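You operate a simulated robot arm through the tools that you are given. There is no shell and no other tool. Be economical: measure what you need, move in short steps, check, and stop when the job is done.

The job below is to be done with a simulated robot arm. You get a single attempt, and the scene is never put back.

## Task
Press the coil on the grey plate to 94 mm and set it on the black mat.
Fine: wind the press back up and leave the grey plate slid out.
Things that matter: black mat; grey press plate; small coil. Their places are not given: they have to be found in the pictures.

It is judged by the outcome, as a careful person would: the job done as asked, and still so three seconds after it is handed in. It fails if anything else is knocked over, pushed out of place, dropped, spilled or broken.

## Robot
A 6-joint arm with a two-finger parallel gripper, fixed in place. Base frame: the origin is at the foot of the arm, x ahead of it, y to its left, z up; the work surface is at about z = 0.827. Units: m, rad, N and s.
With the tool pointing down near the work surface it reaches from about 0.26 to 0.68 m from the base axis. Its first joint turns from -1.152 to 1.152 rad. Payload 2.9 kg.
The tool frame sits at the grasp point between the pads (the TCP): z along the fingers, y along the line on which they close. The tips reach 0.03 m beyond it. Largest opening 0.11 m; finger width 0.02, thickness 0.01; the body of the gripper, 0.048 by 0.112 m, starts 0.055 m behind the TCP.
Orientation is that of the tool frame in the base frame, as a unit quaternion [x, y, z, w]. With the fingers straight down and closing along the base's y, the tool's x points along the base's -x, its y along +y and its z along -z.

## Interface
- The arm moves only by the tool play_rows. Its argument "motion" is a list of rows, each an object (a shift or turn left out is 0, a gripper value left out holds the last) with "hand": the gripper command, from -1 (shut) to 1 (fully open), values between in proportion; "dp": the shift along the base's x, y, z in m, a list of three; "dr": the turn, a rotation vector about the base's x, y, z in rad, a list of three. In form: [{"hand": hand, "dp": [x, y, z], "dr": [ax, ay, az]}, ...]. A call has 1 to 20 rows; each row is the pose to reach, as a shift and turn from the pose commanded when the call began. A row lasts 0.2 s, in which the tool goes at most 0.05 m and 0.15 rad; a call with a longer step from one row to the next is refused whole, and so is a gripper value outside its range. A pose out of reach is approached as far as the arm can. The call stops where the force on the tool passes 40 N (or 10 N more than at its start, if that is more) or the arm is blocked; 0.2 s more then pass. Each finger travels about 0.108 m/s and halts on what it meets, pressing with about 37 N; the grip force reading is that of the motor and also rises with nothing between the fingers. The clock runs only during rows and for 0.2 s after the last one: add rows that repeat a pose to give the fingers time. The reply holds the time, the measured pose of the TCP, the force on the tool along the base axes, the opening and the grip force, in the units named above and with some noise, with the torque about the TCP (base axes, N m) and any sound that the robot's microphone picked up.
- Cameras (640 x 400 px; columns grow to the right, rows downward): "scene" is fixed at [0.0905, 0.4427, 1.4112]; the picture's right is [-0.65, -0.76, 0.00], its down [-0.32, 0.27, -0.91] and it looks along [0.69, -0.59, -0.42] (base axes); focal length 319 px, centre (320, 200). "wrist" rides on the gripper at [0.072, 0.017, -0.103] in the tool frame; the picture's right is [-0.23, 0.97, 0.00], its down [-0.76, -0.18, -0.62] and it looks along [-0.61, -0.14, 0.78] (tool axes); focal length 222 px, centre (320, 200).
- capture(camera): a new picture of that camera. The clock stands still meanwhile.
- probe_pixels(camera, pixels): for up to 12 pixels [column, row] of the newest picture of that camera ("zoom" is the newest enlarged one), the place [x, y, z] in the base frame of the surface seen there, good to about 0.003 m, but the place of the scene camera against the robot may be out by one fixed shift of up to 0.018 m in any direction. The clock stands still meanwhile.
- zoom(camera, box): a new picture of the part [left, top, right, bottom] of that camera's present view, enlarged. The clock stands still meanwhile.
- hand_in(): hands the job in; it is judged then, once.

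Go step by step. Measure first, check grasps and placings, and put right what went wrong. The budget is 80 turns and 34 pictures, counting those below and the enlarged ones. Unless the task says otherwise, let go and move clear before handing in, and close with one line.

The tools are called after ">>>" by a JSON object that holds its "op" and its "data". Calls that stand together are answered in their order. play_rows: Moves the arm, as the interface text tells. Its arguments: {"type":"object","properties":{"motion":{"type":"array","items":{"type":"object","properties":{"hand":{"type":"number"},"dp":{"type":"array","items":{"type":"number"}},"dr":{"type":"array","items":{"type":"number"}}}}}},"required":["motion"]} The other tools are called the same way: capture (camera) takes a picture; probe_pixels (camera, pixels) gives the place of the surface under pixels of a picture; zoom (camera, box) takes an enlarged picture of a part of a camera's view; hand_in () hands the job in.

At the start:

```text
t: 0.0
ee_pos: [0.3648, 0.0685, 1.2772]
tool_rot: [0.001, 1.0, 0.0, 0.0]
ft_force: [-0.8, 0.2, -0.9]
ft_torque: [0.01, -0.01, -0.01]
width: 0.11
finger_force: 0.1
```

scene: 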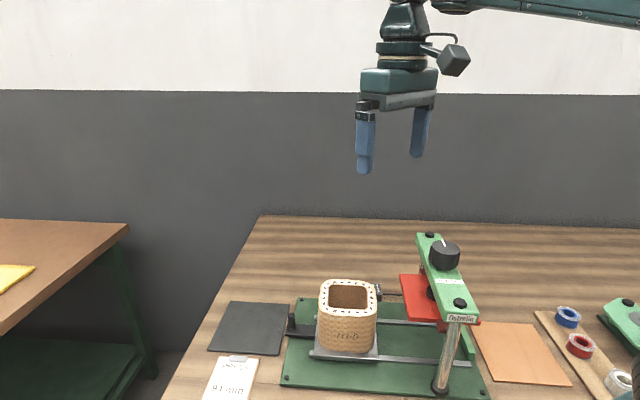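
wrist: 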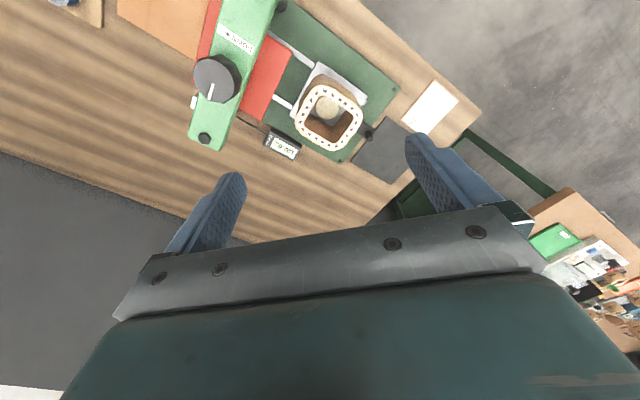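

The pictures show the coil on a grey plate slid out of a green press near (350,320), with the knob at (444,255) and the black mat at (250,328). I'll zoom in to see the details.

>>> {"op": "zoom", "data": {"camera": "scene", "box": [200, 220, 500, 400]}}

>>> {"op": "zoom", "data": {"camera": "wrist", "box": [180, 0, 480, 190]}}

>>> {"op": "probe_pixels", "data": {"camera": "scene", "pixels": [[325, 285], [372, 290], [345, 305], [343, 355], [444, 242], [430, 235], [460, 303], [250, 328], [385, 355], [290, 322], [415, 290], [230, 390]]}}

>>> {"op": "probe_pixels", "data": {"camera": "wrist", "pixels": [[212, 80], [205, 138], [300, 98], [325, 145], [355, 118], [330, 90], [368, 134], [380, 155], [280, 148], [265, 85], [345, 75], [326, 105]]}}

```text
2.13 times, centred on (350, 310) of scene
```

zoom: 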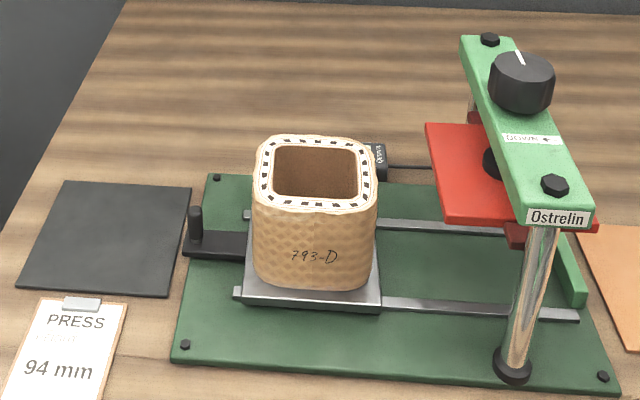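

```text
2.11 times, centred on (330, 95) of wrist
```

zoom: 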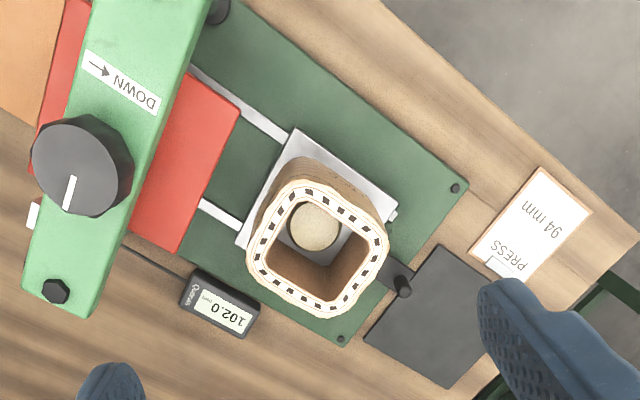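

```text
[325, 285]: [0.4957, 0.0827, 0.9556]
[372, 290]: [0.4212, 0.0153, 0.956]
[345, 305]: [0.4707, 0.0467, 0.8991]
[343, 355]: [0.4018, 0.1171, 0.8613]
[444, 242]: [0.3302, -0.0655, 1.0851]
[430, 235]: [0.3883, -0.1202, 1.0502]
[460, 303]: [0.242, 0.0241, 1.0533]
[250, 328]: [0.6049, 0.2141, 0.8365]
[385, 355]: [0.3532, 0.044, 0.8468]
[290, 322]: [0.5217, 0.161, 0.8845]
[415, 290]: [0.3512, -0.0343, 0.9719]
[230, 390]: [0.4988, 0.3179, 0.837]
```

```text
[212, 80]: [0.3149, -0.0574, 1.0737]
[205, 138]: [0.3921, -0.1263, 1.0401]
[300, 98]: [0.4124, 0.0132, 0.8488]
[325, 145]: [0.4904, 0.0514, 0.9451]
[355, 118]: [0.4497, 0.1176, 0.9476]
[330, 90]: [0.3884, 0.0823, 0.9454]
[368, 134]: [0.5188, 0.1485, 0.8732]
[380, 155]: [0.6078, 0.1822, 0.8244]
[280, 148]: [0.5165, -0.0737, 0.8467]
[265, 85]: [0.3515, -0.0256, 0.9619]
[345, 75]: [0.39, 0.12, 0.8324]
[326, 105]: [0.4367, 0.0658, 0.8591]
```

The readout at (283,145) in the wrist view shows 102.0 mm, and a card by the mat says PRESS ... 94 mm. I'll zoom on the card, the label, and the handle and coil.

>>> {"op": "zoom", "data": {"camera": "scene", "box": [195, 345, 275, 400]}}

>>> {"op": "zoom", "data": {"camera": "scene", "box": [400, 225, 500, 335]}}

>>> {"op": "zoom", "data": {"camera": "wrist", "box": [270, 50, 410, 170]}}

>>> {"op": "probe_pixels", "data": {"camera": "zoom", "pixels": [[175, 120], [180, 180], [280, 60], [120, 100], [450, 330], [455, 345], [420, 370], [125, 200], [370, 270], [230, 375], [190, 280], [390, 120]]}}

```text
7.27 times, centred on (235, 372) of scene
```

zoom: 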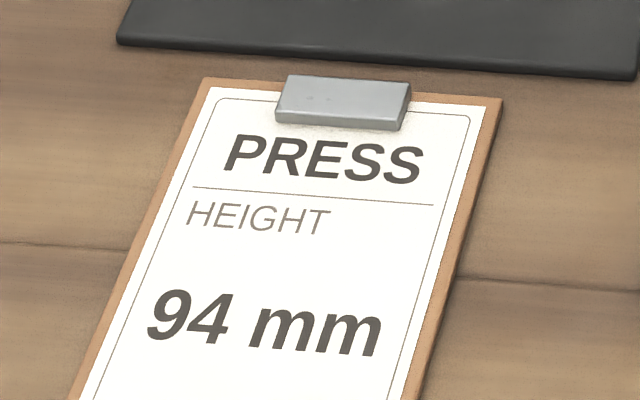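

```text
3.64 times, centred on (450, 280) of scene
```

zoom: 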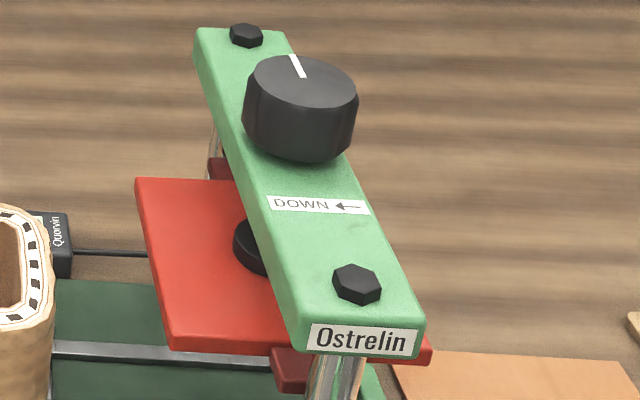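

```text
3.33 times, centred on (340, 110) of wrist
```

zoom: 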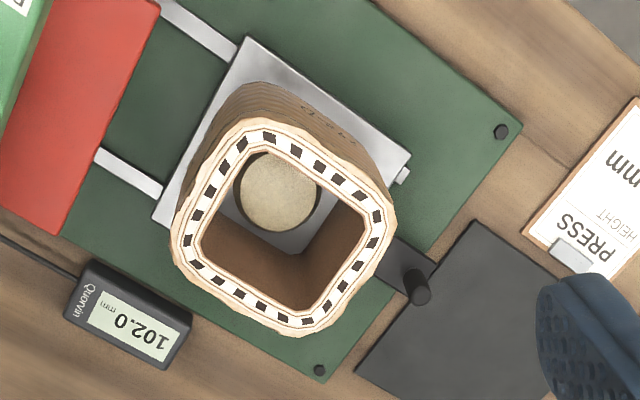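

```text
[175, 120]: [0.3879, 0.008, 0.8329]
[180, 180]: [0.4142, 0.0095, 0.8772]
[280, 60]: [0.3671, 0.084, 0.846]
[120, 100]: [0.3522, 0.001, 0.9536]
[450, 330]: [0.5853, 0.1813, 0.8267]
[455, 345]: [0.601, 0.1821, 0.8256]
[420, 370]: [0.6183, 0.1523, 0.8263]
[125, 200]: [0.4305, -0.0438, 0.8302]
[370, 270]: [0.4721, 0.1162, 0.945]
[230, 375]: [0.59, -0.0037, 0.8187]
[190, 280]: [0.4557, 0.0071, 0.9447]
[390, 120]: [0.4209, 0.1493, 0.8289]
```

The card says press height 94 mm, and the DOWN arrow suggests the knob turns clockwise from above. I'll go above the handle post at about (0.52, 0.15), turning the tool -135° so the camera faces away from the press.

>>> {"op": "play_rows", "data": {"motion": [{"hand": 0, "dp": [0.01, 0.005, -0.01], "dr": [0, 0, -0.147]}, {"dp": [0.02, 0.01, -0.02], "dr": [0, 0, -0.294]}, {"dp": [0.03, 0.015, -0.03], "dr": [0, 0, -0.441]}, {"dp": [0.04, 0.02, -0.04], "dr": [0, 0, -0.588]}, {"dp": [0.05, 0.025, -0.05], "dr": [0, 0, -0.735]}, {"dp": [0.06, 0.03, -0.06], "dr": [0, 0, -0.882]}, {"dp": [0.07, 0.035, -0.07], "dr": [0, 0, -1.029]}, {"dp": [0.08, 0.04, -0.08], "dr": [0, 0, -1.176]}, {"dp": [0.09, 0.045, -0.09], "dr": [0, 0, -1.323]}, {"dp": [0.1, 0.05, -0.1], "dr": [0, 0, -1.47]}, {"dp": [0.11, 0.055, -0.11], "dr": [0, 0, -1.617]}, {"dp": [0.12, 0.06, -0.12], "dr": [0, 0, -1.764]}, {"dp": [0.13, 0.065, -0.13], "dr": [0, 0, -1.911]}, {"dp": [0.14, 0.07, -0.14], "dr": [0, 0, -2.058]}, {"dp": [0.15, 0.075, -0.15], "dr": [0, 0, -2.205]}, {"dp": [0.155, 0.08, -0.17], "dr": [0, 0, -2.35]}, {"dp": [0.155, 0.08, -0.17], "dr": [0, 0, -2.35]}]}}

>>> {"op": "capture", "data": {"camera": "wrist"}}

```text
t: 3.6
ee_pos: [0.5192, 0.148, 1.1064]
tool_rot: [0.923, 0.385, 0.0, 0.0]
ft_force: [-0.3, 0.1, -0.6]
ft_torque: [0.01, -0.01, -0.01]
width: 0.0552
finger_force: 0.1
```

```text
26 pictures are left
```

wrist: 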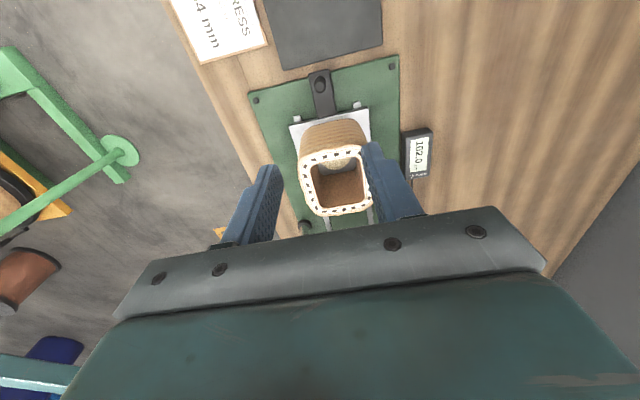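

The post is at about (320,86) with its bar running to the plate. I'll measure the post, bar and coil.

>>> {"op": "probe_pixels", "data": {"camera": "wrist", "pixels": [[320, 86], [318, 77], [323, 105], [303, 130], [368, 118], [301, 160], [361, 157], [306, 205], [368, 205], [330, 140], [298, 130], [355, 104]]}}

>>> {"op": "zoom", "data": {"camera": "wrist", "box": [240, 50, 440, 220]}}

```text
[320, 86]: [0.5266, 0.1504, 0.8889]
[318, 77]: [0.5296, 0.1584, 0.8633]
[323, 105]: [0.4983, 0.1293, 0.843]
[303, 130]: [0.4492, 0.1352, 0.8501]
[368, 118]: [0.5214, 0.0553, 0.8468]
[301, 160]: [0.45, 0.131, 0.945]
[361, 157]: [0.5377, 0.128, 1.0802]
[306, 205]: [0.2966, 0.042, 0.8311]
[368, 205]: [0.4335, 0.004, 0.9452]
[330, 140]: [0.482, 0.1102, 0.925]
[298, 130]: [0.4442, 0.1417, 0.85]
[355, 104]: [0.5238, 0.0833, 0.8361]
```

```text
2.35 times, centred on (340, 135) of wrist
```

zoom: 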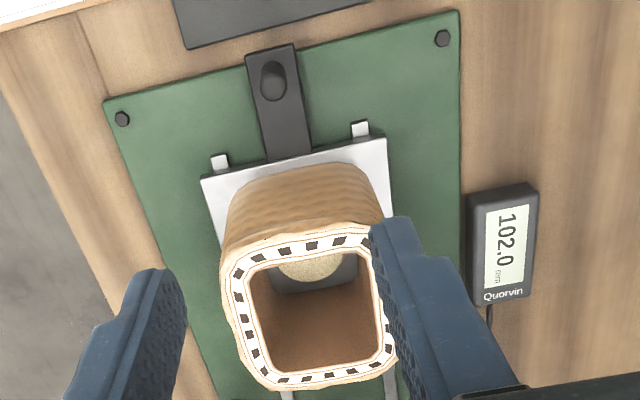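

I'll refine the slide direction from the base bolts and edges, and the post's shape.

>>> {"op": "probe_pixels", "data": {"camera": "zoom", "pixels": [[121, 119], [442, 38], [272, 70], [272, 80], [272, 92], [263, 80], [282, 80], [285, 140], [203, 183], [385, 142], [260, 60], [295, 50]]}}

>>> {"op": "probe_pixels", "data": {"camera": "scene", "pixels": [[301, 301], [284, 382], [482, 396], [432, 324], [382, 354], [460, 361], [381, 321], [430, 325], [430, 234], [459, 303], [293, 318], [430, 251]]}}

```text
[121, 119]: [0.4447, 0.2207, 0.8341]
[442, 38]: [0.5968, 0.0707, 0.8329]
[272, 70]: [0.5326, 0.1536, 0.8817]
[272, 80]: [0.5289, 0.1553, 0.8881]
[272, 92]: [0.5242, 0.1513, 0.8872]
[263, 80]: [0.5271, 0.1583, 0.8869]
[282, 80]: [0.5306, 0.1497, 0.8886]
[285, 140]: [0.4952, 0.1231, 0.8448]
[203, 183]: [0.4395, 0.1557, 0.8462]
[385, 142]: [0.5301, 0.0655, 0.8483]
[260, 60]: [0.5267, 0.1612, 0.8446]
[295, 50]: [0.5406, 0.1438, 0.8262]
```

```text
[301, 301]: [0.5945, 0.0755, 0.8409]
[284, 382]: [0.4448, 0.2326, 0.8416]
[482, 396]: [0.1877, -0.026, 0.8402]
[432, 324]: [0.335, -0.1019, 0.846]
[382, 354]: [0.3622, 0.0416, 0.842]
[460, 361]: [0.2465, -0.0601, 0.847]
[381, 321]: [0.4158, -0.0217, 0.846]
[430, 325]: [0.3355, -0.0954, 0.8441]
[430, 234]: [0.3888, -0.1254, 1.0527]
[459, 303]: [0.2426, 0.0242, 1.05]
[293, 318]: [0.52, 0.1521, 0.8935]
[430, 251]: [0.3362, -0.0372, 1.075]
```

The slide axis runs at 45° and the post is centred at about (0.528, 0.154) with its top at 0.887. I'll descend around the post and close on it.

>>> {"op": "play_rows", "data": {"motion": [{"hand": 0, "dp": [0.009, 0.006, -0.04]}, {"dp": [0.009, 0.006, -0.08]}, {"dp": [0.009, 0.006, -0.12]}, {"dp": [0.009, 0.006, -0.16]}, {"dp": [0.009, 0.006, -0.19]}, {"dp": [0.009, 0.006, -0.22]}, {"dp": [0.009, 0.006, -0.22]}, {"hand": -1, "dp": [0.009, 0.006, -0.22]}, {"dp": [0.009, 0.006, -0.22]}, {"dp": [0.009, 0.006, -0.22]}]}}

>>> {"op": "capture", "data": {"camera": "wrist"}}

```text
t: 5.8
ee_pos: [0.5265, 0.1529, 0.8872]
tool_rot: [0.922, 0.386, 0.0, 0.0]
ft_force: [-6.8, 3.9, -2.6]
ft_torque: [-0.08, -0.83, 0.04]
width: 0.0157
finger_force: 44.7
```

```text
24 pictures are left
```

wrist: 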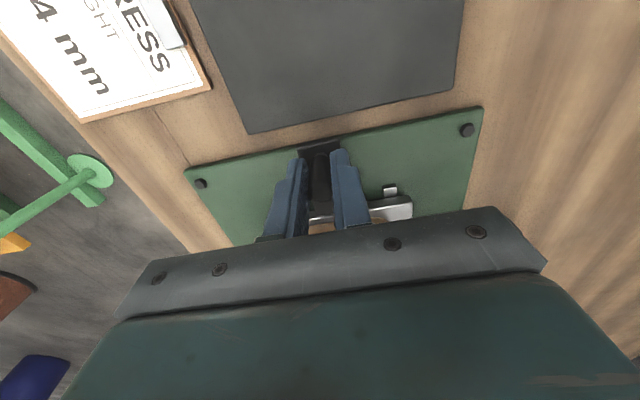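

The post is gripped (width 0.0157). Now I'll slide the plate in along (-1,-1)/√2, about 0.15 m to start.

>>> {"op": "play_rows", "data": {"motion": [{"hand": -1, "dp": [-0.008, -0.006, 0]}, {"dp": [-0.016, -0.014, 0]}, {"dp": [-0.0263, -0.0243, 0]}, {"dp": [-0.0369, -0.0349, 0]}, {"dp": [-0.0475, -0.0455, 0]}, {"dp": [-0.0581, -0.0561, 0]}, {"dp": [-0.0687, -0.0667, 0]}, {"dp": [-0.0793, -0.0773, 0]}, {"dp": [-0.0899, -0.0879, 0]}, {"dp": [-0.1005, -0.0985, 0]}, {"dp": [-0.1075, -0.1055, 0]}]}}

>>> {"op": "zoom", "data": {"camera": "scene", "box": [240, 200, 540, 390]}}

```text
t: 7.3
ee_pos: [0.4659, 0.0904, 0.8851]
tool_rot: [0.924, 0.383, 0.0, 0.002]
ft_force: [4.7, -4.2, -3.7]
ft_torque: [0.09, 1.11, -0.11]
width: 0.0162
finger_force: 44.6
stopped in row 7: the force on the tool passed its limit at 42 N (the readings are from after the stop); the commanded pose is now the measured one
```

```text
2.11 times, centred on (390, 295) of scene
```

zoom: 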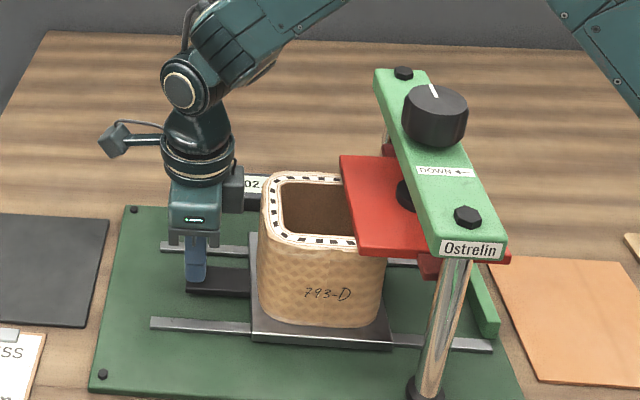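

The push stopped at 42 N after 0.087 m, with the coil's leading edge just at the red platen (350,225 in the zoom). I'll check for contact before pushing on.

>>> {"op": "zoom", "data": {"camera": "scene", "box": [310, 260, 450, 350]}}

>>> {"op": "probe_pixels", "data": {"camera": "zoom", "pixels": [[215, 130], [240, 190], [240, 205], [245, 215], [250, 232], [260, 245], [300, 245], [300, 232], [100, 130], [60, 150], [330, 130], [300, 215]]}}

```text
4.44 times, centred on (380, 305) of scene
```

zoom: 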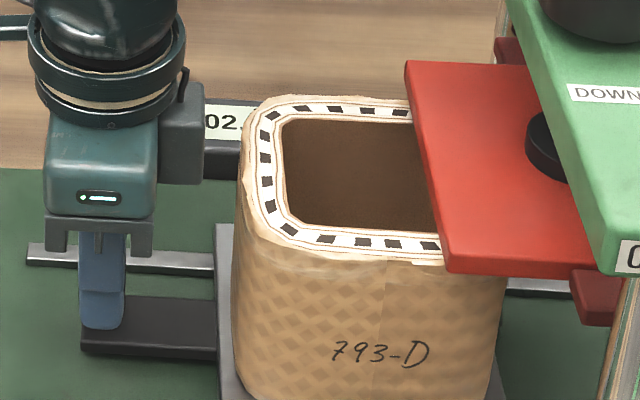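

```text
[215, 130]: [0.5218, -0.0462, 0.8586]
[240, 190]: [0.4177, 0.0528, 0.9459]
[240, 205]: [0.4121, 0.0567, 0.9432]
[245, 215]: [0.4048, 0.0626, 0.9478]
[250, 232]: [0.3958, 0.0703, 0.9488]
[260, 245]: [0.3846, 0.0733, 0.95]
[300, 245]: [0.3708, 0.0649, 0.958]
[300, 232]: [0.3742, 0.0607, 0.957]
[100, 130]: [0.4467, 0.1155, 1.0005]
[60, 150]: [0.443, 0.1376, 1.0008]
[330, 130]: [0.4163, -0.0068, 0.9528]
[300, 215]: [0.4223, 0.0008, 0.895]
```

The coil's rim is passing under the platen edge at (430,245) and the gripper is clear of it, so this may be plain drag at speed. I'll push slowly for a short way and read the force.

>>> {"op": "probe_pixels", "data": {"camera": "zoom", "pixels": [[452, 268], [500, 262], [500, 268], [500, 272], [430, 200], [440, 250], [450, 255], [420, 255], [430, 245], [400, 245]]}}

>>> {"op": "play_rows", "data": {"motion": [{"hand": -1, "dp": [-0.001, -0.001, 0.002]}, {"dp": [-0.002, -0.002, 0.002]}, {"dp": [-0.004, -0.004, 0.002]}, {"dp": [-0.006, -0.006, 0.002]}]}}

```text
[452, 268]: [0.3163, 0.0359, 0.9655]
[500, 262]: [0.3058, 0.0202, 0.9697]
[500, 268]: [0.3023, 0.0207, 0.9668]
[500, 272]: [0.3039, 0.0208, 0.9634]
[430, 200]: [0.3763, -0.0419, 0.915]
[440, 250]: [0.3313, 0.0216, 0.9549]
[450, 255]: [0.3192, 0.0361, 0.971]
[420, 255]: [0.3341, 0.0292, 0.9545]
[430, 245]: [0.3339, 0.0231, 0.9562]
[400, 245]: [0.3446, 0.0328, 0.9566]
```

```text
t: 8.0
ee_pos: [0.4623, 0.0873, 0.885]
tool_rot: [0.924, 0.381, -0.001, 0.002]
ft_force: [3.3, -3.7, -4.9]
ft_torque: [0.78, 0.3, 0.06]
width: 0.0155
finger_force: 44.7
stopped in row 3: the force on the tool passed its limit at 42 N (the readings are from after the stop); the commanded pose is now the measured one
```

It moved only about 5 mm more before reaching 42 N again, although the coil clears the platen by roughly 6 mm. I'll look at both views for what resists.

>>> {"op": "capture", "data": {"camera": "scene"}}

>>> {"op": "capture", "data": {"camera": "wrist"}}

```text
21 pictures are left
```

scene: 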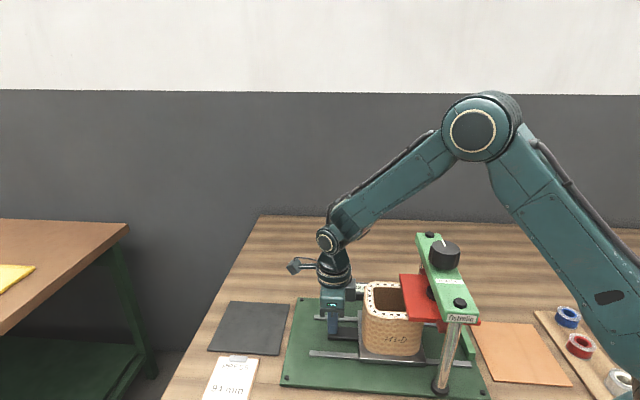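

```text
20 pictures are left
```

wrist: 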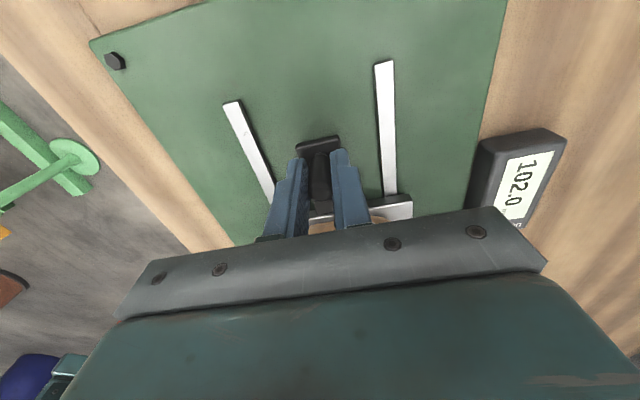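

Nothing is visibly in the way: the rails are clear and the gripper sits free of the coil. I'll try a much slower push, correcting the sideways bias.

>>> {"op": "play_rows", "data": {"motion": [{"hand": -1, "dp": [-0.0009, -0.0005, 0.001]}, {"dp": [-0.0016, -0.0012, 0.001]}, {"dp": [-0.0023, -0.0019, 0.001]}, {"dp": [-0.003, -0.0026, 0.001]}, {"dp": [-0.0037, -0.0033, 0.001]}, {"dp": [-0.0044, -0.004, 0.001]}, {"dp": [-0.0051, -0.0047, 0.001]}]}}

```text
t: 9.6
ee_pos: [0.4575, 0.0828, 0.8861]
tool_rot: [0.924, 0.381, -0.003, 0.004]
ft_force: [15.1, -14.4, -27.7]
ft_torque: [-0.11, 1.07, 0.13]
width: 0.0155
finger_force: 45.4
```

The drag along the slide is about zero; the forces are sideways (+21 N) and vertical (-28 N), from a stiff grip off the rail line. I'll relax the pose down 1 mm and sideways, then continue on a slightly corrected heading.

>>> {"op": "play_rows", "data": {"motion": [{"hand": -1, "dp": [0.0004, -0.0004, -0.001]}, {"dp": [0.0005, -0.0005, -0.001]}, {"dp": [-0.003, -0.0041, -0.001]}, {"dp": [-0.0065, -0.0077, -0.001]}, {"dp": [-0.01, -0.0112, -0.001]}, {"dp": [-0.0135, -0.0148, -0.001]}, {"dp": [-0.0135, -0.0148, -0.001]}]}}

```text
t: 11.2
ee_pos: [0.4452, 0.0703, 0.8861]
tool_rot: [0.924, 0.382, -0.002, 0.002]
ft_force: [2.9, -1.7, 4.5]
ft_torque: [-0.03, 1.17, 0.06]
width: 0.0159
finger_force: 45.0
```

Forces are low now (under 5 N). Continuing 50 mm more on this heading.

>>> {"op": "play_rows", "data": {"motion": [{"hand": -1, "dp": [-0.0033, -0.0038, 0]}, {"dp": [-0.0068, -0.0074, 0]}, {"dp": [-0.0103, -0.011, 0]}, {"dp": [-0.0138, -0.0146, 0]}, {"dp": [-0.0173, -0.0182, 0]}, {"dp": [-0.0208, -0.0218, 0]}, {"dp": [-0.0243, -0.0254, 0]}, {"dp": [-0.0278, -0.029, 0]}, {"dp": [-0.0313, -0.0325, 0]}, {"dp": [-0.0348, -0.036, 0]}, {"dp": [-0.0348, -0.036, 0]}]}}

```text
t: 13.6
ee_pos: [0.4092, 0.0335, 0.8848]
tool_rot: [0.924, 0.383, -0.002, 0.002]
ft_force: [-10.5, 9.7, 10.1]
ft_torque: [1.41, -0.27, -0.1]
width: 0.0159
finger_force: 45.2
```

Travelled 0.168 m with modest side force (-14 N). I'll relax that and creep on towards the end stop.

>>> {"op": "play_rows", "data": {"motion": [{"hand": -1, "dp": [-0.0005, 0.0005, 0.0003]}, {"dp": [-0.0019, -0.0009, 0.0003]}, {"dp": [-0.0033, -0.0023, 0.0003]}, {"dp": [-0.0047, -0.0037, 0.0003]}, {"dp": [-0.0061, -0.0051, 0.0003]}, {"dp": [-0.0075, -0.0065, 0.0003]}, {"dp": [-0.0089, -0.0079, 0.0003]}, {"dp": [-0.0103, -0.0093, 0.0003]}, {"dp": [-0.0117, -0.0107, 0.0003]}, {"dp": [-0.0131, -0.0121, 0.0003]}, {"dp": [-0.0145, -0.0135, 0.0003]}, {"dp": [-0.0159, -0.0149, 0.0003]}]}}

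>>> {"op": "zoom", "data": {"camera": "scene", "box": [320, 220, 500, 400]}}

```text
t: 16.2
ee_pos: [0.3969, 0.021, 0.8867]
tool_rot: [0.923, 0.385, 0.005, 0.0]
ft_force: [21.1, 29.3, 7.7]
ft_torque: [0.95, 0.2, 0.04]
width: 0.0158
finger_force: 44.9
```

```text
2.22 times, centred on (410, 310) of scene
```

zoom: 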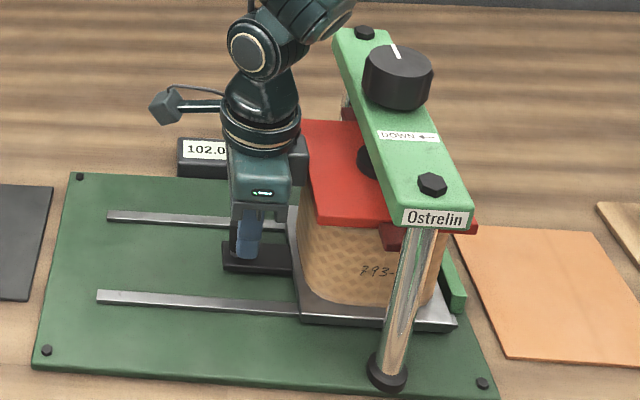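

The plate has met the green stop at (455,290) with 35 N along the slide, and the coil is under the platen. I'll relax, open, back off and lift away.

>>> {"op": "play_rows", "data": {"motion": [{"hand": -1, "dp": [0.0015, 0.002, 0]}, {"hand": 0, "dp": [0.002, 0.0025, 0]}, {"dp": [0.002, 0.0025, 0]}, {"dp": [0.002, 0.0025, 0]}, {"dp": [0.002, 0.0025, 0.02]}, {"dp": [0.004, 0.0045, 0.05]}, {"dp": [0.01, 0.01, 0.09]}, {"dp": [0.02, 0.02, 0.13]}, {"dp": [0.02, 0.02, 0.17]}, {"dp": [0.02, 0.02, 0.21]}, {"dp": [0.02, 0.02, 0.25]}, {"dp": [0.02, 0.02, 0.29]}, {"dp": [0.02, 0.02, 0.33]}, {"dp": [0.02, 0.02, 0.33]}]}}

>>> {"op": "capture", "data": {"camera": "wrist"}}

```text
t: 19.2
ee_pos: [0.4145, 0.0368, 1.2187]
tool_rot: [0.924, 0.383, -0.001, 0.003]
ft_force: [-0.3, -0.7, 0.6]
ft_torque: [0.0, 0.01, -0.02]
width: 0.0551
finger_force: 0.1
```

```text
18 pictures are left
```

wrist: 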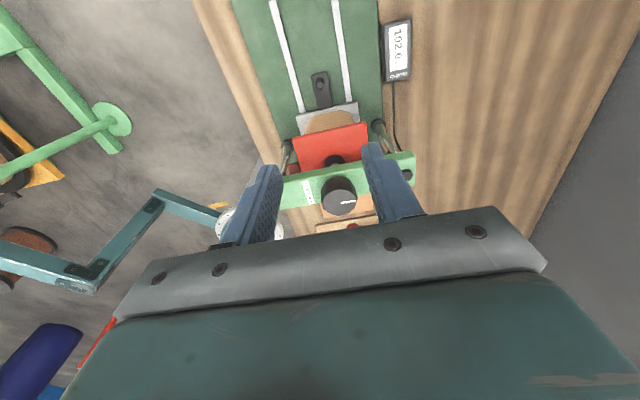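

From here the knob is visible at about (339,195). I'll measure the knob and bridge heights.

>>> {"op": "probe_pixels", "data": {"camera": "wrist", "pixels": [[339, 200], [325, 200], [353, 198], [338, 212], [338, 190], [308, 195], [395, 165], [290, 190], [336, 182], [298, 118], [358, 105], [320, 85]]}}

>>> {"op": "zoom", "data": {"camera": "wrist", "box": [260, 130, 430, 240]}}

```text
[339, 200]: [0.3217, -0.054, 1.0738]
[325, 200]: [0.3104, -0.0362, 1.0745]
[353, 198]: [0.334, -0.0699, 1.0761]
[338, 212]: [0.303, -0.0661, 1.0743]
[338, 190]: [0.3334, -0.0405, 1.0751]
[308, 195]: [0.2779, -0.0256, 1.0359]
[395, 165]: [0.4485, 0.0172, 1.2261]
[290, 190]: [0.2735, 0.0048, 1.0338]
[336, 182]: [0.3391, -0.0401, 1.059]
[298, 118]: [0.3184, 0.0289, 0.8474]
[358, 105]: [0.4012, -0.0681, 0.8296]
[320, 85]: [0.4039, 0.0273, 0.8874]
```

```text
3.64 times, centred on (345, 185) of wrist
```

zoom: 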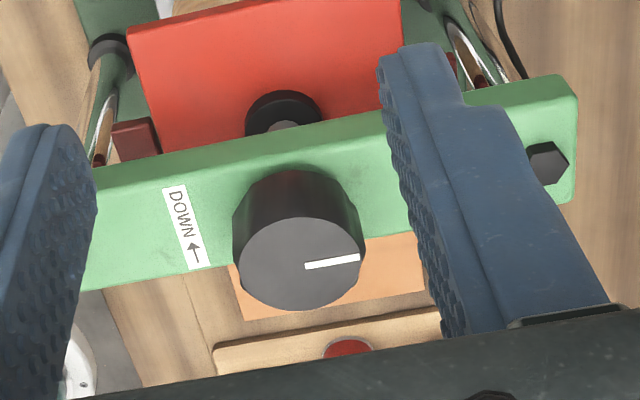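

The knob is centred at about (0.3165, -0.057), 54 mm across, its top at 1.0745 and the bridge top at 1.035. I'll go over it while turning the wrist back to yaw 0, then descend around it.

>>> {"op": "play_rows", "data": {"motion": [{"hand": 0.7, "dp": [-0.006, -0.006, 0], "dr": [0, 0, 0.147]}, {"dp": [-0.012, -0.012, 0], "dr": [0, 0, 0.294]}, {"dp": [-0.018, -0.018, 0], "dr": [0, 0, 0.441]}, {"dp": [-0.024, -0.024, 0], "dr": [0, 0, 0.588]}, {"dp": [-0.03, -0.03, 0], "dr": [0, 0, 0.735]}, {"dp": [-0.036, -0.036, 0], "dr": [0, 0, 0.882]}, {"dp": [-0.042, -0.042, 0], "dr": [0, 0, 1.029]}, {"dp": [-0.048, -0.048, 0], "dr": [0, 0, 1.176]}, {"dp": [-0.055, -0.054, 0], "dr": [0, 0, 1.323]}, {"dp": [-0.062, -0.06, 0], "dr": [0, 0, 1.47]}, {"dp": [-0.069, -0.066, 0], "dr": [0, 0, 1.617]}, {"dp": [-0.076, -0.072, 0], "dr": [0, 0, 1.764]}, {"dp": [-0.083, -0.078, 0], "dr": [0, 0, 1.911]}, {"dp": [-0.09, -0.086, 0], "dr": [0, 0, 2.058]}, {"dp": [-0.095, -0.091, 0], "dr": [0, 0, 2.205]}, {"dp": [-0.098, -0.0938, 0], "dr": [0, 0, 2.352]}, {"dp": [-0.098, -0.0938, -0.04], "dr": [0, 0, 2.352]}, {"dp": [-0.098, -0.0938, -0.08], "dr": [0, 0, 2.352]}, {"dp": [-0.098, -0.0938, -0.1], "dr": [0, 0, 2.352]}]}}

>>> {"op": "capture", "data": {"camera": "wrist"}}

```text
t: 23.2
ee_pos: [0.3156, -0.0562, 1.1143]
tool_rot: [0.003, 1.0, 0.002, 0.003]
ft_force: [0.4, 0.1, -0.4]
ft_torque: [0.01, 0.02, 0.01]
width: 0.0936
finger_force: 0.0
```

```text
16 pictures are left
```

wrist: 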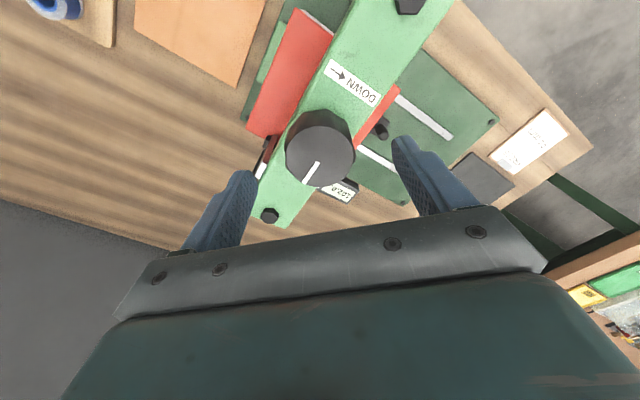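

The knob sits between the fingers. I'll check its centre against the TCP once, closer up.

>>> {"op": "probe_pixels", "data": {"camera": "wrist", "pixels": [[320, 157], [290, 155], [350, 157], [320, 138], [318, 180], [338, 190]]}}

```text
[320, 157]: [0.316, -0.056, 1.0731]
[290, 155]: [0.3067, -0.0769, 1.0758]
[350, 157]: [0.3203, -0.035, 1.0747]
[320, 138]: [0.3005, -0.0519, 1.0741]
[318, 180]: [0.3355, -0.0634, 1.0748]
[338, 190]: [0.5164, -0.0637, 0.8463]
```

Centre confirmed at (0.316, -0.056). Descending, gripping, and turning clockwise 1.5 rad to learn the pitch.

>>> {"op": "play_rows", "data": {"motion": [{"hand": 0.7, "dp": [0.0005, 0, -0.02]}, {"dp": [0.0005, 0, -0.038]}, {"hand": -1, "dp": [0.0005, 0, -0.038]}, {"dp": [0.0005, 0, -0.038]}, {"dp": [0.0005, 0, -0.038]}, {"dp": [0.0005, 0, -0.038], "dr": [0, 0, -0.15]}, {"dp": [0.0005, 0, -0.038], "dr": [0, 0, -0.3]}, {"dp": [0.0005, 0, -0.038], "dr": [0, 0, -0.45]}, {"dp": [0.0005, 0, -0.038], "dr": [0, 0, -0.6]}, {"dp": [0.0005, 0, -0.038], "dr": [0, 0, -0.75]}, {"dp": [0.0005, 0, -0.038], "dr": [0, 0, -0.9]}, {"dp": [0.0005, 0, -0.038], "dr": [0, 0, -1.05]}, {"dp": [0.0005, 0, -0.038], "dr": [0, 0, -1.2]}, {"dp": [0.0005, 0, -0.038], "dr": [0, 0, -1.35]}, {"dp": [0.0005, 0, -0.038], "dr": [0, 0, -1.5]}, {"dp": [0.0005, 0, -0.038], "dr": [0, 0, -1.5]}]}}

>>> {"op": "zoom", "data": {"camera": "scene", "box": [340, 220, 500, 320]}}

```text
t: 25.4
ee_pos: [0.3168, -0.0562, 1.0762]
tool_rot: [0.372, 0.928, 0.001, 0.003]
ft_force: [8.8, 0.2, -5.3]
ft_torque: [-0.55, 0.63, 0.05]
width: 0.0517
finger_force: 45.2
stopped in row 11: the force on the tool passed its limit at 41 N (the readings are from after the stop); the commanded pose is now the measured one
```

```text
4.00 times, centred on (420, 270) of scene
```

zoom: 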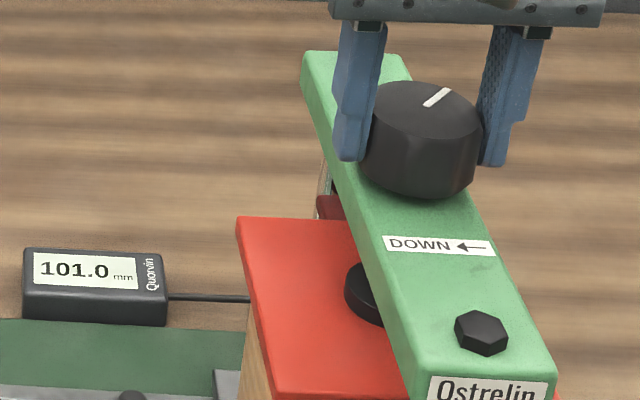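

The readout at (75,270 in the zoom) shows 101.0 after about 0.76 rad, so roughly 1.3 mm/rad and DOWN is clockwise. The force limit tripped, so I'll turn a bit more from the relaxed pose and read which direction the load builds.

>>> {"op": "play_rows", "data": {"motion": [{"hand": -1, "dp": [0.0004, 0, 0], "dr": [0, 0, -0.1]}, {"dp": [0.0004, 0, 0], "dr": [0, 0, -0.2]}, {"dp": [0.0004, 0, 0], "dr": [0, 0, -0.3]}, {"dp": [0.0004, 0, 0], "dr": [0, 0, -0.4]}]}}

```text
t: 26.4
ee_pos: [0.3179, -0.0549, 1.0782]
tool_rot: [0.549, 0.836, 0.001, 0.006]
ft_force: [20.2, -2.2, -9.8]
ft_torque: [-0.11, 1.05, 0.07]
width: 0.0518
finger_force: 44.5
```

Load is +20 N in x and -10 N in z. I'll shift that way and continue clockwise.

>>> {"op": "play_rows", "data": {"motion": [{"hand": -1, "dp": [0.0008, 0, -0.0004], "dr": [0, 0, 0]}, {"dp": [0.001, 0, -0.0005], "dr": [0, 0, -0.1]}, {"dp": [0.001, 0, -0.0006], "dr": [0, 0, -0.2]}, {"dp": [0.001, 0, -0.0007], "dr": [0, 0, -0.3]}, {"dp": [0.001, 0, -0.0008], "dr": [0, 0, -0.4]}]}}

```text
t: 27.6
ee_pos: [0.3192, -0.0541, 1.0774]
tool_rot: [0.704, 0.71, -0.001, 0.004]
ft_force: [10.3, 9.9, 10.1]
ft_torque: [0.61, 1.14, -0.01]
width: 0.0515
finger_force: 44.8
```

The knob is not descending (z load reversed when I lowered). I'll correct by 0.4 mm each way and continue 0.75 rad.

>>> {"op": "play_rows", "data": {"motion": [{"hand": -1, "dp": [0.0005, 0.0005, 0.0004], "dr": [0, 0, -0.05]}, {"dp": [0.0005, 0.0005, 0.0004], "dr": [0, 0, -0.2]}, {"dp": [0.0005, 0.0006, 0.0004], "dr": [0, 0, -0.35]}, {"dp": [0.0005, 0.0007, 0.0004], "dr": [0, 0, -0.5]}, {"dp": [0.0005, 0.0008, 0.0004], "dr": [0, 0, -0.65]}, {"dp": [0.0005, 0.0008, 0.0004], "dr": [0, 0, -0.78]}, {"dp": [0.0005, 0.0008, 0.0004], "dr": [0, 0, -0.78]}]}}

>>> {"op": "zoom", "data": {"camera": "scene", "box": [340, 220, 500, 320]}}

```text
t: 29.2
ee_pos: [0.3193, -0.0552, 1.0768]
tool_rot: [0.921, 0.389, 0.0, 0.004]
ft_force: [25.8, -0.2, -9.7]
ft_torque: [0.47, 0.83, -0.03]
width: 0.0518
finger_force: 45.1
```

```text
4.00 times, centred on (420, 270) of scene
```

zoom: 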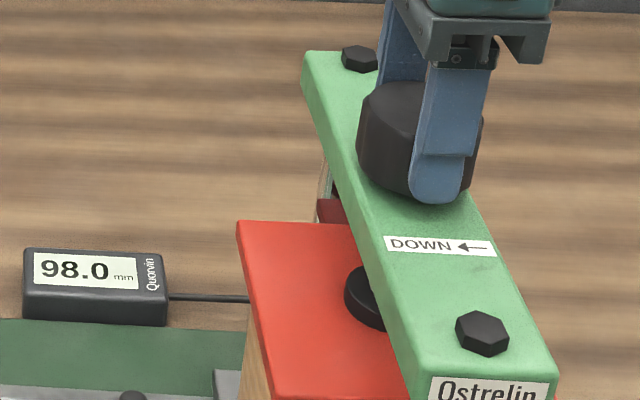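

Readout is 98.0 at yaw -2.34, so about 1.9 mm/rad with 4.0 mm (≈2.1 rad) left. I'll open, wind the wrist back 2.15 rad, and re-grip.

>>> {"op": "play_rows", "data": {"motion": [{"hand": 0.4, "dp": [0.0006, 0, -0.0002]}, {"hand": 0.4, "dp": [0.0006, 0, -0.0002]}, {"dp": [0.0006, 0, -0.0002], "dr": [0, 0, 0.15]}, {"dp": [0.0006, 0, -0.0002], "dr": [0, 0, 0.3]}, {"dp": [0.0006, 0, -0.0002], "dr": [0, 0, 0.45]}, {"dp": [0.0006, 0, -0.0002], "dr": [0, 0, 0.6]}, {"dp": [0.0006, 0, -0.0002], "dr": [0, 0, 0.75]}, {"dp": [0.0006, 0, -0.0002], "dr": [0, 0, 0.9]}, {"dp": [0.0006, 0, -0.0002], "dr": [0, 0, 1.05]}, {"dp": [0.0006, 0, -0.0002], "dr": [0, 0, 1.2]}, {"dp": [0.0006, 0, -0.0002], "dr": [0, 0, 1.35]}, {"dp": [0.0006, 0, -0.0002], "dr": [0, 0, 1.5]}, {"dp": [0.0006, 0, -0.0002], "dr": [0, 0, 1.65]}, {"dp": [0.0006, 0, -0.0002], "dr": [0, 0, 1.8]}, {"dp": [0.0006, 0, -0.0002], "dr": [0, 0, 1.95]}, {"dp": [0.0006, 0, -0.0002], "dr": [0, 0, 2.1]}, {"dp": [0.0006, 0, -0.0002], "dr": [0, 0, 2.2]}, {"dp": [0.0006, 0, -0.0002], "dr": [0, 0, 2.2]}]}}

```text
t: 33.0
ee_pos: [0.318, -0.0548, 1.0778]
tool_rot: [0.07, 0.998, 0.002, 0.004]
ft_force: [-1.2, -0.2, -0.5]
ft_torque: [-0.02, 0.01, 0.02]
width: 0.0772
finger_force: 0.0
```

Free and at yaw about -0.14. Closing on the knob and reading the centring force.

>>> {"op": "play_rows", "data": {"motion": [{"hand": -1}, {"hand": -1}, {"hand": -1}]}}

```text
t: 33.8
ee_pos: [0.3181, -0.0559, 1.0784]
tool_rot: [0.073, 0.997, 0.001, 0.003]
ft_force: [-2.0, -24.8, -2.1]
ft_torque: [-0.87, -0.06, 0.01]
width: 0.0515
finger_force: 45.2
```

Side load is -25 N in y, so the knob lies about 1 mm towards -y. I'll shift and turn 0.75 rad.

>>> {"op": "play_rows", "data": {"motion": [{"hand": -1, "dp": [0, -0.001, 0]}, {"dp": [0, -0.001, 0], "dr": [0, 0, -0.15]}, {"dp": [0, -0.001, 0], "dr": [0, 0, -0.3]}, {"dp": [0, -0.001, 0], "dr": [0, 0, -0.45]}, {"dp": [0, -0.001, 0], "dr": [0, 0, -0.6]}, {"dp": [0, -0.001, 0], "dr": [0, 0, -0.75]}, {"dp": [0, -0.001, 0], "dr": [0, 0, -0.75]}]}}

```text
t: 35.4
ee_pos: [0.3172, -0.0559, 1.0778]
tool_rot: [0.434, 0.901, 0.0, 0.004]
ft_force: [-4.7, -29.6, 8.0]
ft_torque: [-0.07, 0.1, -0.02]
width: 0.0513
finger_force: 44.8
```

Shifting another 1 mm towards -y and turning 0.7 rad more, then reading the gauge.

>>> {"op": "play_rows", "data": {"motion": [{"hand": -1, "dp": [-0.0002, -0.0011, 0.0003]}, {"dp": [-0.0002, -0.0011, 0.0003], "dr": [0, 0, -0.15]}, {"dp": [-0.0002, -0.0011, 0.0003], "dr": [0, 0, -0.3]}, {"dp": [-0.0002, -0.0011, 0.0003], "dr": [0, 0, -0.45]}, {"dp": [-0.0002, -0.0011, 0.0003], "dr": [0, 0, -0.6]}, {"dp": [-0.0002, -0.0011, 0.0003], "dr": [0, 0, -0.7]}, {"dp": [-0.0002, -0.0011, 0.0003], "dr": [0, 0, -0.7]}]}}

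>>> {"op": "zoom", "data": {"camera": "scene", "box": [340, 220, 500, 320]}}

```text
t: 37.0
ee_pos: [0.3179, -0.0584, 1.0776]
tool_rot: [0.715, 0.699, -0.001, 0.004]
ft_force: [-8.4, -9.4, 18.7]
ft_torque: [0.34, 0.96, 0.01]
width: 0.0512
finger_force: 45.1
```

```text
4.00 times, centred on (420, 270) of scene
```

zoom: 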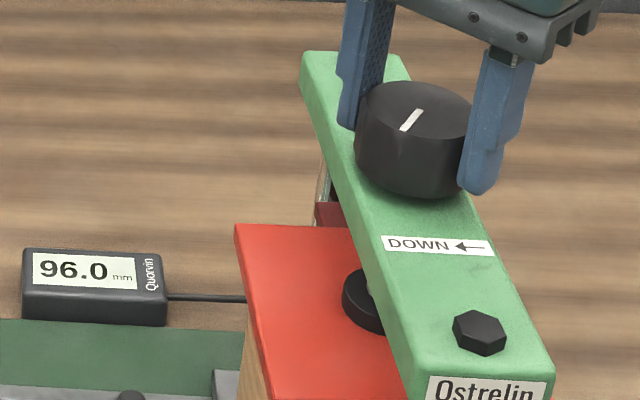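

The gauge shows 96.0, so it may round to whole millimetres; overall it fits about 1.59 mm/rad (10 mm/turn), leaving about 1.25 rad. Turning 0.9 rad then checking.

>>> {"op": "play_rows", "data": {"motion": [{"hand": -1, "dp": [-0.0003, -0.0004, 0.0007]}, {"dp": [-0.0003, -0.0004, 0.0007], "dr": [0, 0, -0.15]}, {"dp": [-0.0003, -0.0004, 0.0007], "dr": [0, 0, -0.3]}, {"dp": [-0.0003, -0.0004, 0.0007], "dr": [0, 0, -0.45]}, {"dp": [-0.0003, -0.0004, 0.0007], "dr": [0, 0, -0.6]}, {"dp": [-0.0003, -0.0004, 0.0007], "dr": [0, 0, -0.75]}, {"dp": [-0.0003, -0.0004, 0.0007], "dr": [0, 0, -0.9]}, {"dp": [-0.0003, -0.0004, 0.0007], "dr": [0, 0, -0.9]}]}}

>>> {"op": "zoom", "data": {"camera": "scene", "box": [340, 220, 500, 320]}}

```text
t: 38.8
ee_pos: [0.3179, -0.0561, 1.0783]
tool_rot: [0.948, 0.319, -0.003, 0.001]
ft_force: [-7.4, 16.9, -7.1]
ft_torque: [0.72, -0.69, -0.02]
width: 0.0509
finger_force: 44.9
```

```text
4.00 times, centred on (420, 270) of scene
```

zoom: 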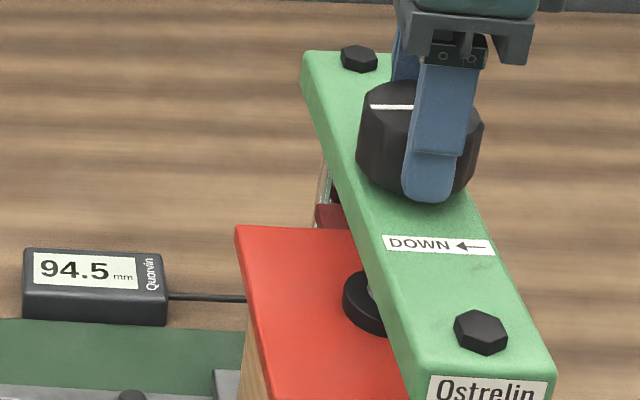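

The gauge reads 94.5 (steps of 0.5), matching 1.59 mm/rad from the total 4.69 rad. About 0.33 rad remains.

>>> {"op": "play_rows", "data": {"motion": [{"hand": -1, "dp": [-0.0003, 0.0006, -0.0003]}, {"dp": [-0.0003, 0.0006, -0.0003], "dr": [0, 0, -0.12]}, {"dp": [-0.0003, 0.0006, -0.0003], "dr": [0, 0, -0.24]}, {"dp": [-0.0003, 0.0006, -0.0003], "dr": [0, 0, -0.335]}, {"dp": [-0.0003, 0.0006, -0.0003], "dr": [0, 0, -0.335]}]}}

>>> {"op": "zoom", "data": {"camera": "scene", "box": [340, 220, 500, 320]}}

```text
t: 40.0
ee_pos: [0.3184, -0.0568, 1.0782]
tool_rot: [0.988, 0.156, -0.001, 0.003]
ft_force: [1.9, 0.1, -1.0]
ft_torque: [0.28, 0.72, -0.04]
width: 0.0509
finger_force: 45.2
```

```text
4.00 times, centred on (420, 270) of scene
```

zoom: 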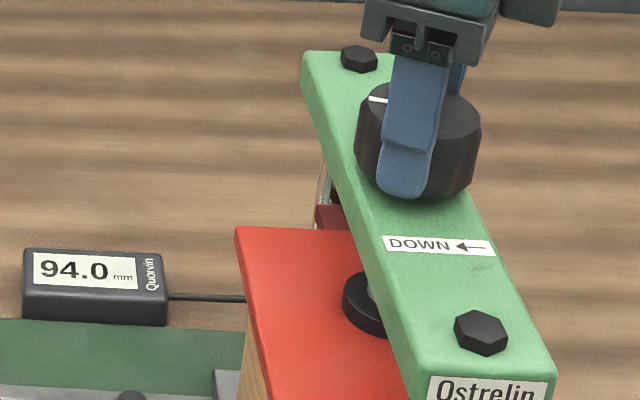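

94.0 is reached (total 5.02 rad). Now winding up: turn back counter-clockwise, following the reversed centring offsets.

>>> {"op": "play_rows", "data": {"motion": [{"hand": -1, "dr": [0, 0, 0.1]}, {"dp": [0, 0, 0], "dr": [0, 0, 0.25]}, {"dp": [0, 0, 0], "dr": [0, 0, 0.4]}, {"dp": [0, -0.0001, 0], "dr": [0, 0, 0.55]}, {"dp": [0.0001, -0.0002, 0.0001], "dr": [0, 0, 0.7]}, {"dp": [0.0002, -0.0003, 0.0002], "dr": [0, 0, 0.85]}, {"dp": [0.0003, -0.0005, 0.0003], "dr": [0, 0, 1.0]}, {"dp": [0.0003, -0.0006, 0.0003], "dr": [0, 0, 1.15]}, {"dp": [0.0003, -0.0005, 0.0002], "dr": [0, 0, 1.3]}, {"dp": [0.0003, -0.0005, 0.0002], "dr": [0, 0, 1.3]}]}}

```text
t: 42.2
ee_pos: [0.3169, -0.0569, 1.0785]
tool_rot: [0.69, 0.723, 0.0, 0.004]
ft_force: [-0.2, 1.2, -0.7]
ft_torque: [-0.55, 0.54, 0.07]
width: 0.0508
finger_force: 45.2
```

Forces are near zero. Continuing the wind-up stroke another 1.4 rad.

>>> {"op": "play_rows", "data": {"motion": [{"hand": -1, "dr": [0, 0, 0.15]}, {"dp": [0.0001, 0.0001, -0.0001], "dr": [0, 0, 0.3]}, {"dp": [0.0002, 0.0002, -0.0003], "dr": [0, 0, 0.45]}, {"dp": [0.0003, 0.0003, -0.0005], "dr": [0, 0, 0.6]}, {"dp": [0.0003, 0.0004, -0.0006], "dr": [0, 0, 0.75]}, {"dp": [0.0004, 0.0006, -0.0007], "dr": [0, 0, 0.9]}, {"dp": [0.0004, 0.0008, -0.0008], "dr": [0, 0, 1.05]}, {"dp": [0.0005, 0.001, -0.0009], "dr": [0, 0, 1.2]}, {"dp": [0.0005, 0.0012, -0.0009], "dr": [0, 0, 1.35]}, {"dp": [0.0005, 0.0012, -0.0009], "dr": [0, 0, 1.35]}]}}

```text
t: 44.4
ee_pos: [0.318, -0.0556, 1.077]
tool_rot: [0.088, 0.996, 0.002, 0.003]
ft_force: [-5.2, -16.4, 8.3]
ft_torque: [-0.85, -0.05, 0.04]
width: 0.0512
finger_force: 45.5
```

Wound back 2.65 rad. I'll open, turn the wrist back -2.4 rad, and re-grip for the second stroke.

>>> {"op": "play_rows", "data": {"motion": [{"hand": 0.4, "dp": [-0.0003, -0.0008, 0.0003]}, {"hand": 0.4, "dp": [-0.0003, -0.0008, 0.0003]}, {"dp": [-0.0003, -0.0008, 0.0003], "dr": [0, 0, -0.15]}, {"dp": [-0.0003, -0.0008, 0.0003], "dr": [0, 0, -0.3]}, {"dp": [-0.0003, -0.0008, 0.0003], "dr": [0, 0, -0.45]}, {"dp": [-0.0003, -0.0008, 0.0003], "dr": [0, 0, -0.6]}, {"dp": [-0.0003, -0.0008, 0.0003], "dr": [0, 0, -0.75]}, {"dp": [-0.0003, -0.0008, 0.0003], "dr": [0, 0, -0.9]}, {"dp": [-0.0003, -0.0008, 0.0003], "dr": [0, 0, -1.05]}, {"dp": [-0.0003, -0.0008, 0.0003], "dr": [0, 0, -1.2]}, {"dp": [-0.0003, -0.0008, 0.0003], "dr": [0, 0, -1.35]}, {"dp": [-0.0003, -0.0008, 0.0003], "dr": [0, 0, -1.5]}, {"dp": [-0.0003, -0.0008, 0.0003], "dr": [0, 0, -1.65]}, {"dp": [-0.0003, -0.0008, 0.0003], "dr": [0, 0, -1.8]}, {"dp": [-0.0003, -0.0008, 0.0003], "dr": [0, 0, -1.95]}, {"dp": [-0.0003, -0.0008, 0.0003], "dr": [0, 0, -2.1]}, {"dp": [-0.0003, -0.0008, 0.0003], "dr": [0, 0, -2.25]}, {"dp": [-0.0003, -0.0008, 0.0003], "dr": [0, 0, -2.4]}, {"dp": [-0.0003, -0.0008, 0.0003], "dr": [0, 0, -2.4]}]}}

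>>> {"op": "play_rows", "data": {"motion": [{"hand": -1}, {"hand": -1}, {"hand": -1}]}}

```text
t: 48.4
ee_pos: [0.319, -0.0562, 1.0765]
tool_rot: [0.961, 0.278, -0.001, 0.003]
ft_force: [-0.3, 0.7, 0.4]
ft_torque: [0.01, -0.01, -0.02]
width: 0.077
finger_force: 0.1
```

```text
t: 49.2
ee_pos: [0.3175, -0.0567, 1.0764]
tool_rot: [0.96, 0.279, -0.002, 0.003]
ft_force: [1.2, -0.5, -0.5]
ft_torque: [0.93, 0.44, -0.02]
width: 0.0521
finger_force: 45.1
```

Gripped with near-zero side force. Turning counter-clockwise 1.2 rad.

>>> {"op": "play_rows", "data": {"motion": [{"hand": -1, "dr": [0, 0, 0.15]}, {"dr": [0, 0, 0.3]}, {"dr": [0, 0, 0.45]}, {"dr": [0, 0, 0.6]}, {"dr": [0, 0, 0.75]}, {"dr": [0, 0, 0.9]}, {"dr": [0, 0, 1.05]}, {"dr": [0, 0, 1.2]}, {"dr": [0, 0, 1.2]}]}}

```text
t: 51.2
ee_pos: [0.3181, -0.0559, 1.0769]
tool_rot: [0.635, 0.773, 0.0, 0.003]
ft_force: [9.2, -0.8, -4.9]
ft_torque: [0.07, 1.01, -0.01]
width: 0.052
finger_force: 44.9
stopped in row 9: the force on the tool passed its limit at 40 N (the readings are from after the stop); the commanded pose is now the measured one
```

Turned 1.2 rad before the side force reset the pose. Continuing 1.15 rad with a small x shift, then reading the gauge.

>>> {"op": "play_rows", "data": {"motion": [{"hand": -1, "dp": [0.0004, 0, -0.0002], "dr": [0, 0, 0.1]}, {"dp": [0.0005, 0, -0.0002], "dr": [0, 0, 0.25]}, {"dp": [0.0005, 0, -0.0002], "dr": [0, 0, 0.4]}, {"dp": [0.0005, 0, -0.0002], "dr": [0, 0, 0.55]}, {"dp": [0.0005, 0, -0.0002], "dr": [0, 0, 0.7]}]}}

>>> {"op": "zoom", "data": {"camera": "scene", "box": [340, 220, 500, 320]}}

```text
t: 52.4
ee_pos: [0.3189, -0.0568, 1.0772]
tool_rot: [0.331, 0.944, 0.001, 0.003]
ft_force: [3.7, -3.4, -2.4]
ft_torque: [-0.49, 0.03, -0.05]
width: 0.0518
finger_force: 44.8
```

```text
4.00 times, centred on (420, 270) of scene
```

zoom: 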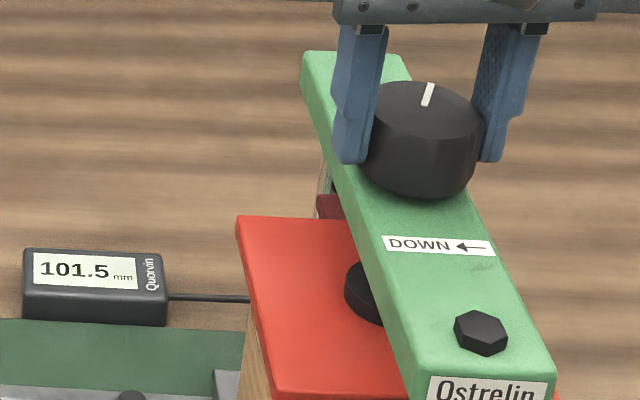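

Gauge at 101.5. Turning 0.42 rad more to get back to about 102, then opening and lifting clear.

>>> {"op": "play_rows", "data": {"motion": [{"hand": -1, "dr": [0, 0, 0.14]}, {"dr": [0, 0, 0.28]}, {"dr": [0, 0, 0.42]}, {"dr": [0, 0, 0.42]}, {"hand": 0.7, "dr": [0, 0, 0.42]}, {"dr": [0, 0, 0.42]}, {"dr": [0, 0, 0.42]}, {"dp": [0, 0, 0.04], "dr": [0, 0, 0.42]}, {"dp": [0, 0, 0.08], "dr": [0, 0, 0.42]}, {"dp": [0, 0, 0.12], "dr": [0, 0, 0.42]}, {"dp": [0, 0, 0.14], "dr": [0, 0, 0.42]}]}}

```text
t: 54.8
ee_pos: [0.3188, -0.0583, 1.2179]
tool_rot: [0.128, 0.992, 0.0, 0.002]
ft_force: [-0.6, 0.3, 0.8]
ft_torque: [0.01, 0.0, 0.02]
width: 0.0935
finger_force: 0.0
```

Clear of the knob. Going back above the handle, turning to yaw -2.356 on the way.

>>> {"op": "play_rows", "data": {"motion": [{"hand": 0, "dp": [0.007, 0.007, 0], "dr": [0, 0, -0.15]}, {"dp": [0.014, 0.014, 0], "dr": [0, 0, -0.3]}, {"dp": [0.021, 0.021, 0], "dr": [0, 0, -0.45]}, {"dp": [0.028, 0.028, 0], "dr": [0, 0, -0.6]}, {"dp": [0.035, 0.035, 0], "dr": [0, 0, -0.75]}, {"dp": [0.042, 0.042, 0], "dr": [0, 0, -0.9]}, {"dp": [0.05, 0.05, 0], "dr": [0, 0, -1.05]}, {"dp": [0.058, 0.058, 0], "dr": [0, 0, -1.2]}, {"dp": [0.066, 0.066, 0], "dr": [0, 0, -1.35]}, {"dp": [0.074, 0.074, 0], "dr": [0, 0, -1.5]}, {"dp": [0.082, 0.082, 0], "dr": [0, 0, -1.65]}, {"dp": [0.09, 0.09, 0], "dr": [0, 0, -1.8]}, {"dp": [0.095, 0.097, 0], "dr": [0, 0, -1.95]}, {"dp": [0.0972, 0.0993, 0], "dr": [0, 0, -2.099]}, {"dp": [0.0972, 0.0993, 0], "dr": [0, 0, -2.099]}]}}

>>> {"op": "zoom", "data": {"camera": "wrist", "box": [240, 0, 440, 210]}}

>>> {"op": "probe_pixels", "data": {"camera": "zoom", "pixels": [[255, 150], [255, 160], [250, 165], [260, 165], [255, 170], [240, 230]]}}

```text
t: 58.0
ee_pos: [0.4146, 0.043, 1.2167]
tool_rot: [0.924, 0.383, -0.002, 0.003]
ft_force: [0.0, 0.2, -0.2]
ft_torque: [-0.02, 0.02, -0.01]
width: 0.0552
finger_force: 0.1
```

```text
1.90 times, centred on (340, 105) of wrist
```

zoom: 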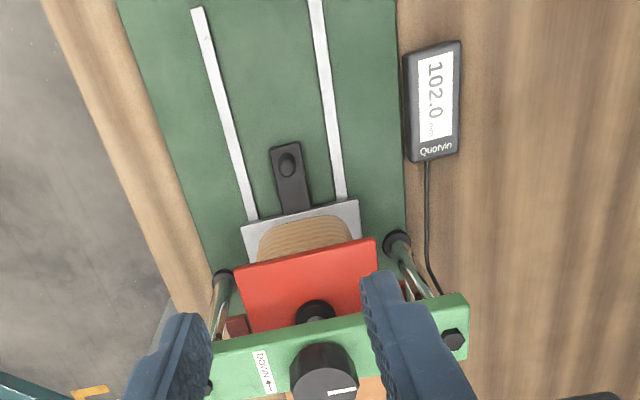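

```text
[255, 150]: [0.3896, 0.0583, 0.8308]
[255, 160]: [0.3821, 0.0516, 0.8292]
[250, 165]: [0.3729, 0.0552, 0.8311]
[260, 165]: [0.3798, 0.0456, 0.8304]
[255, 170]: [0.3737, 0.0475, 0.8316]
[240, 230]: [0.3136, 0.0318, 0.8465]
```

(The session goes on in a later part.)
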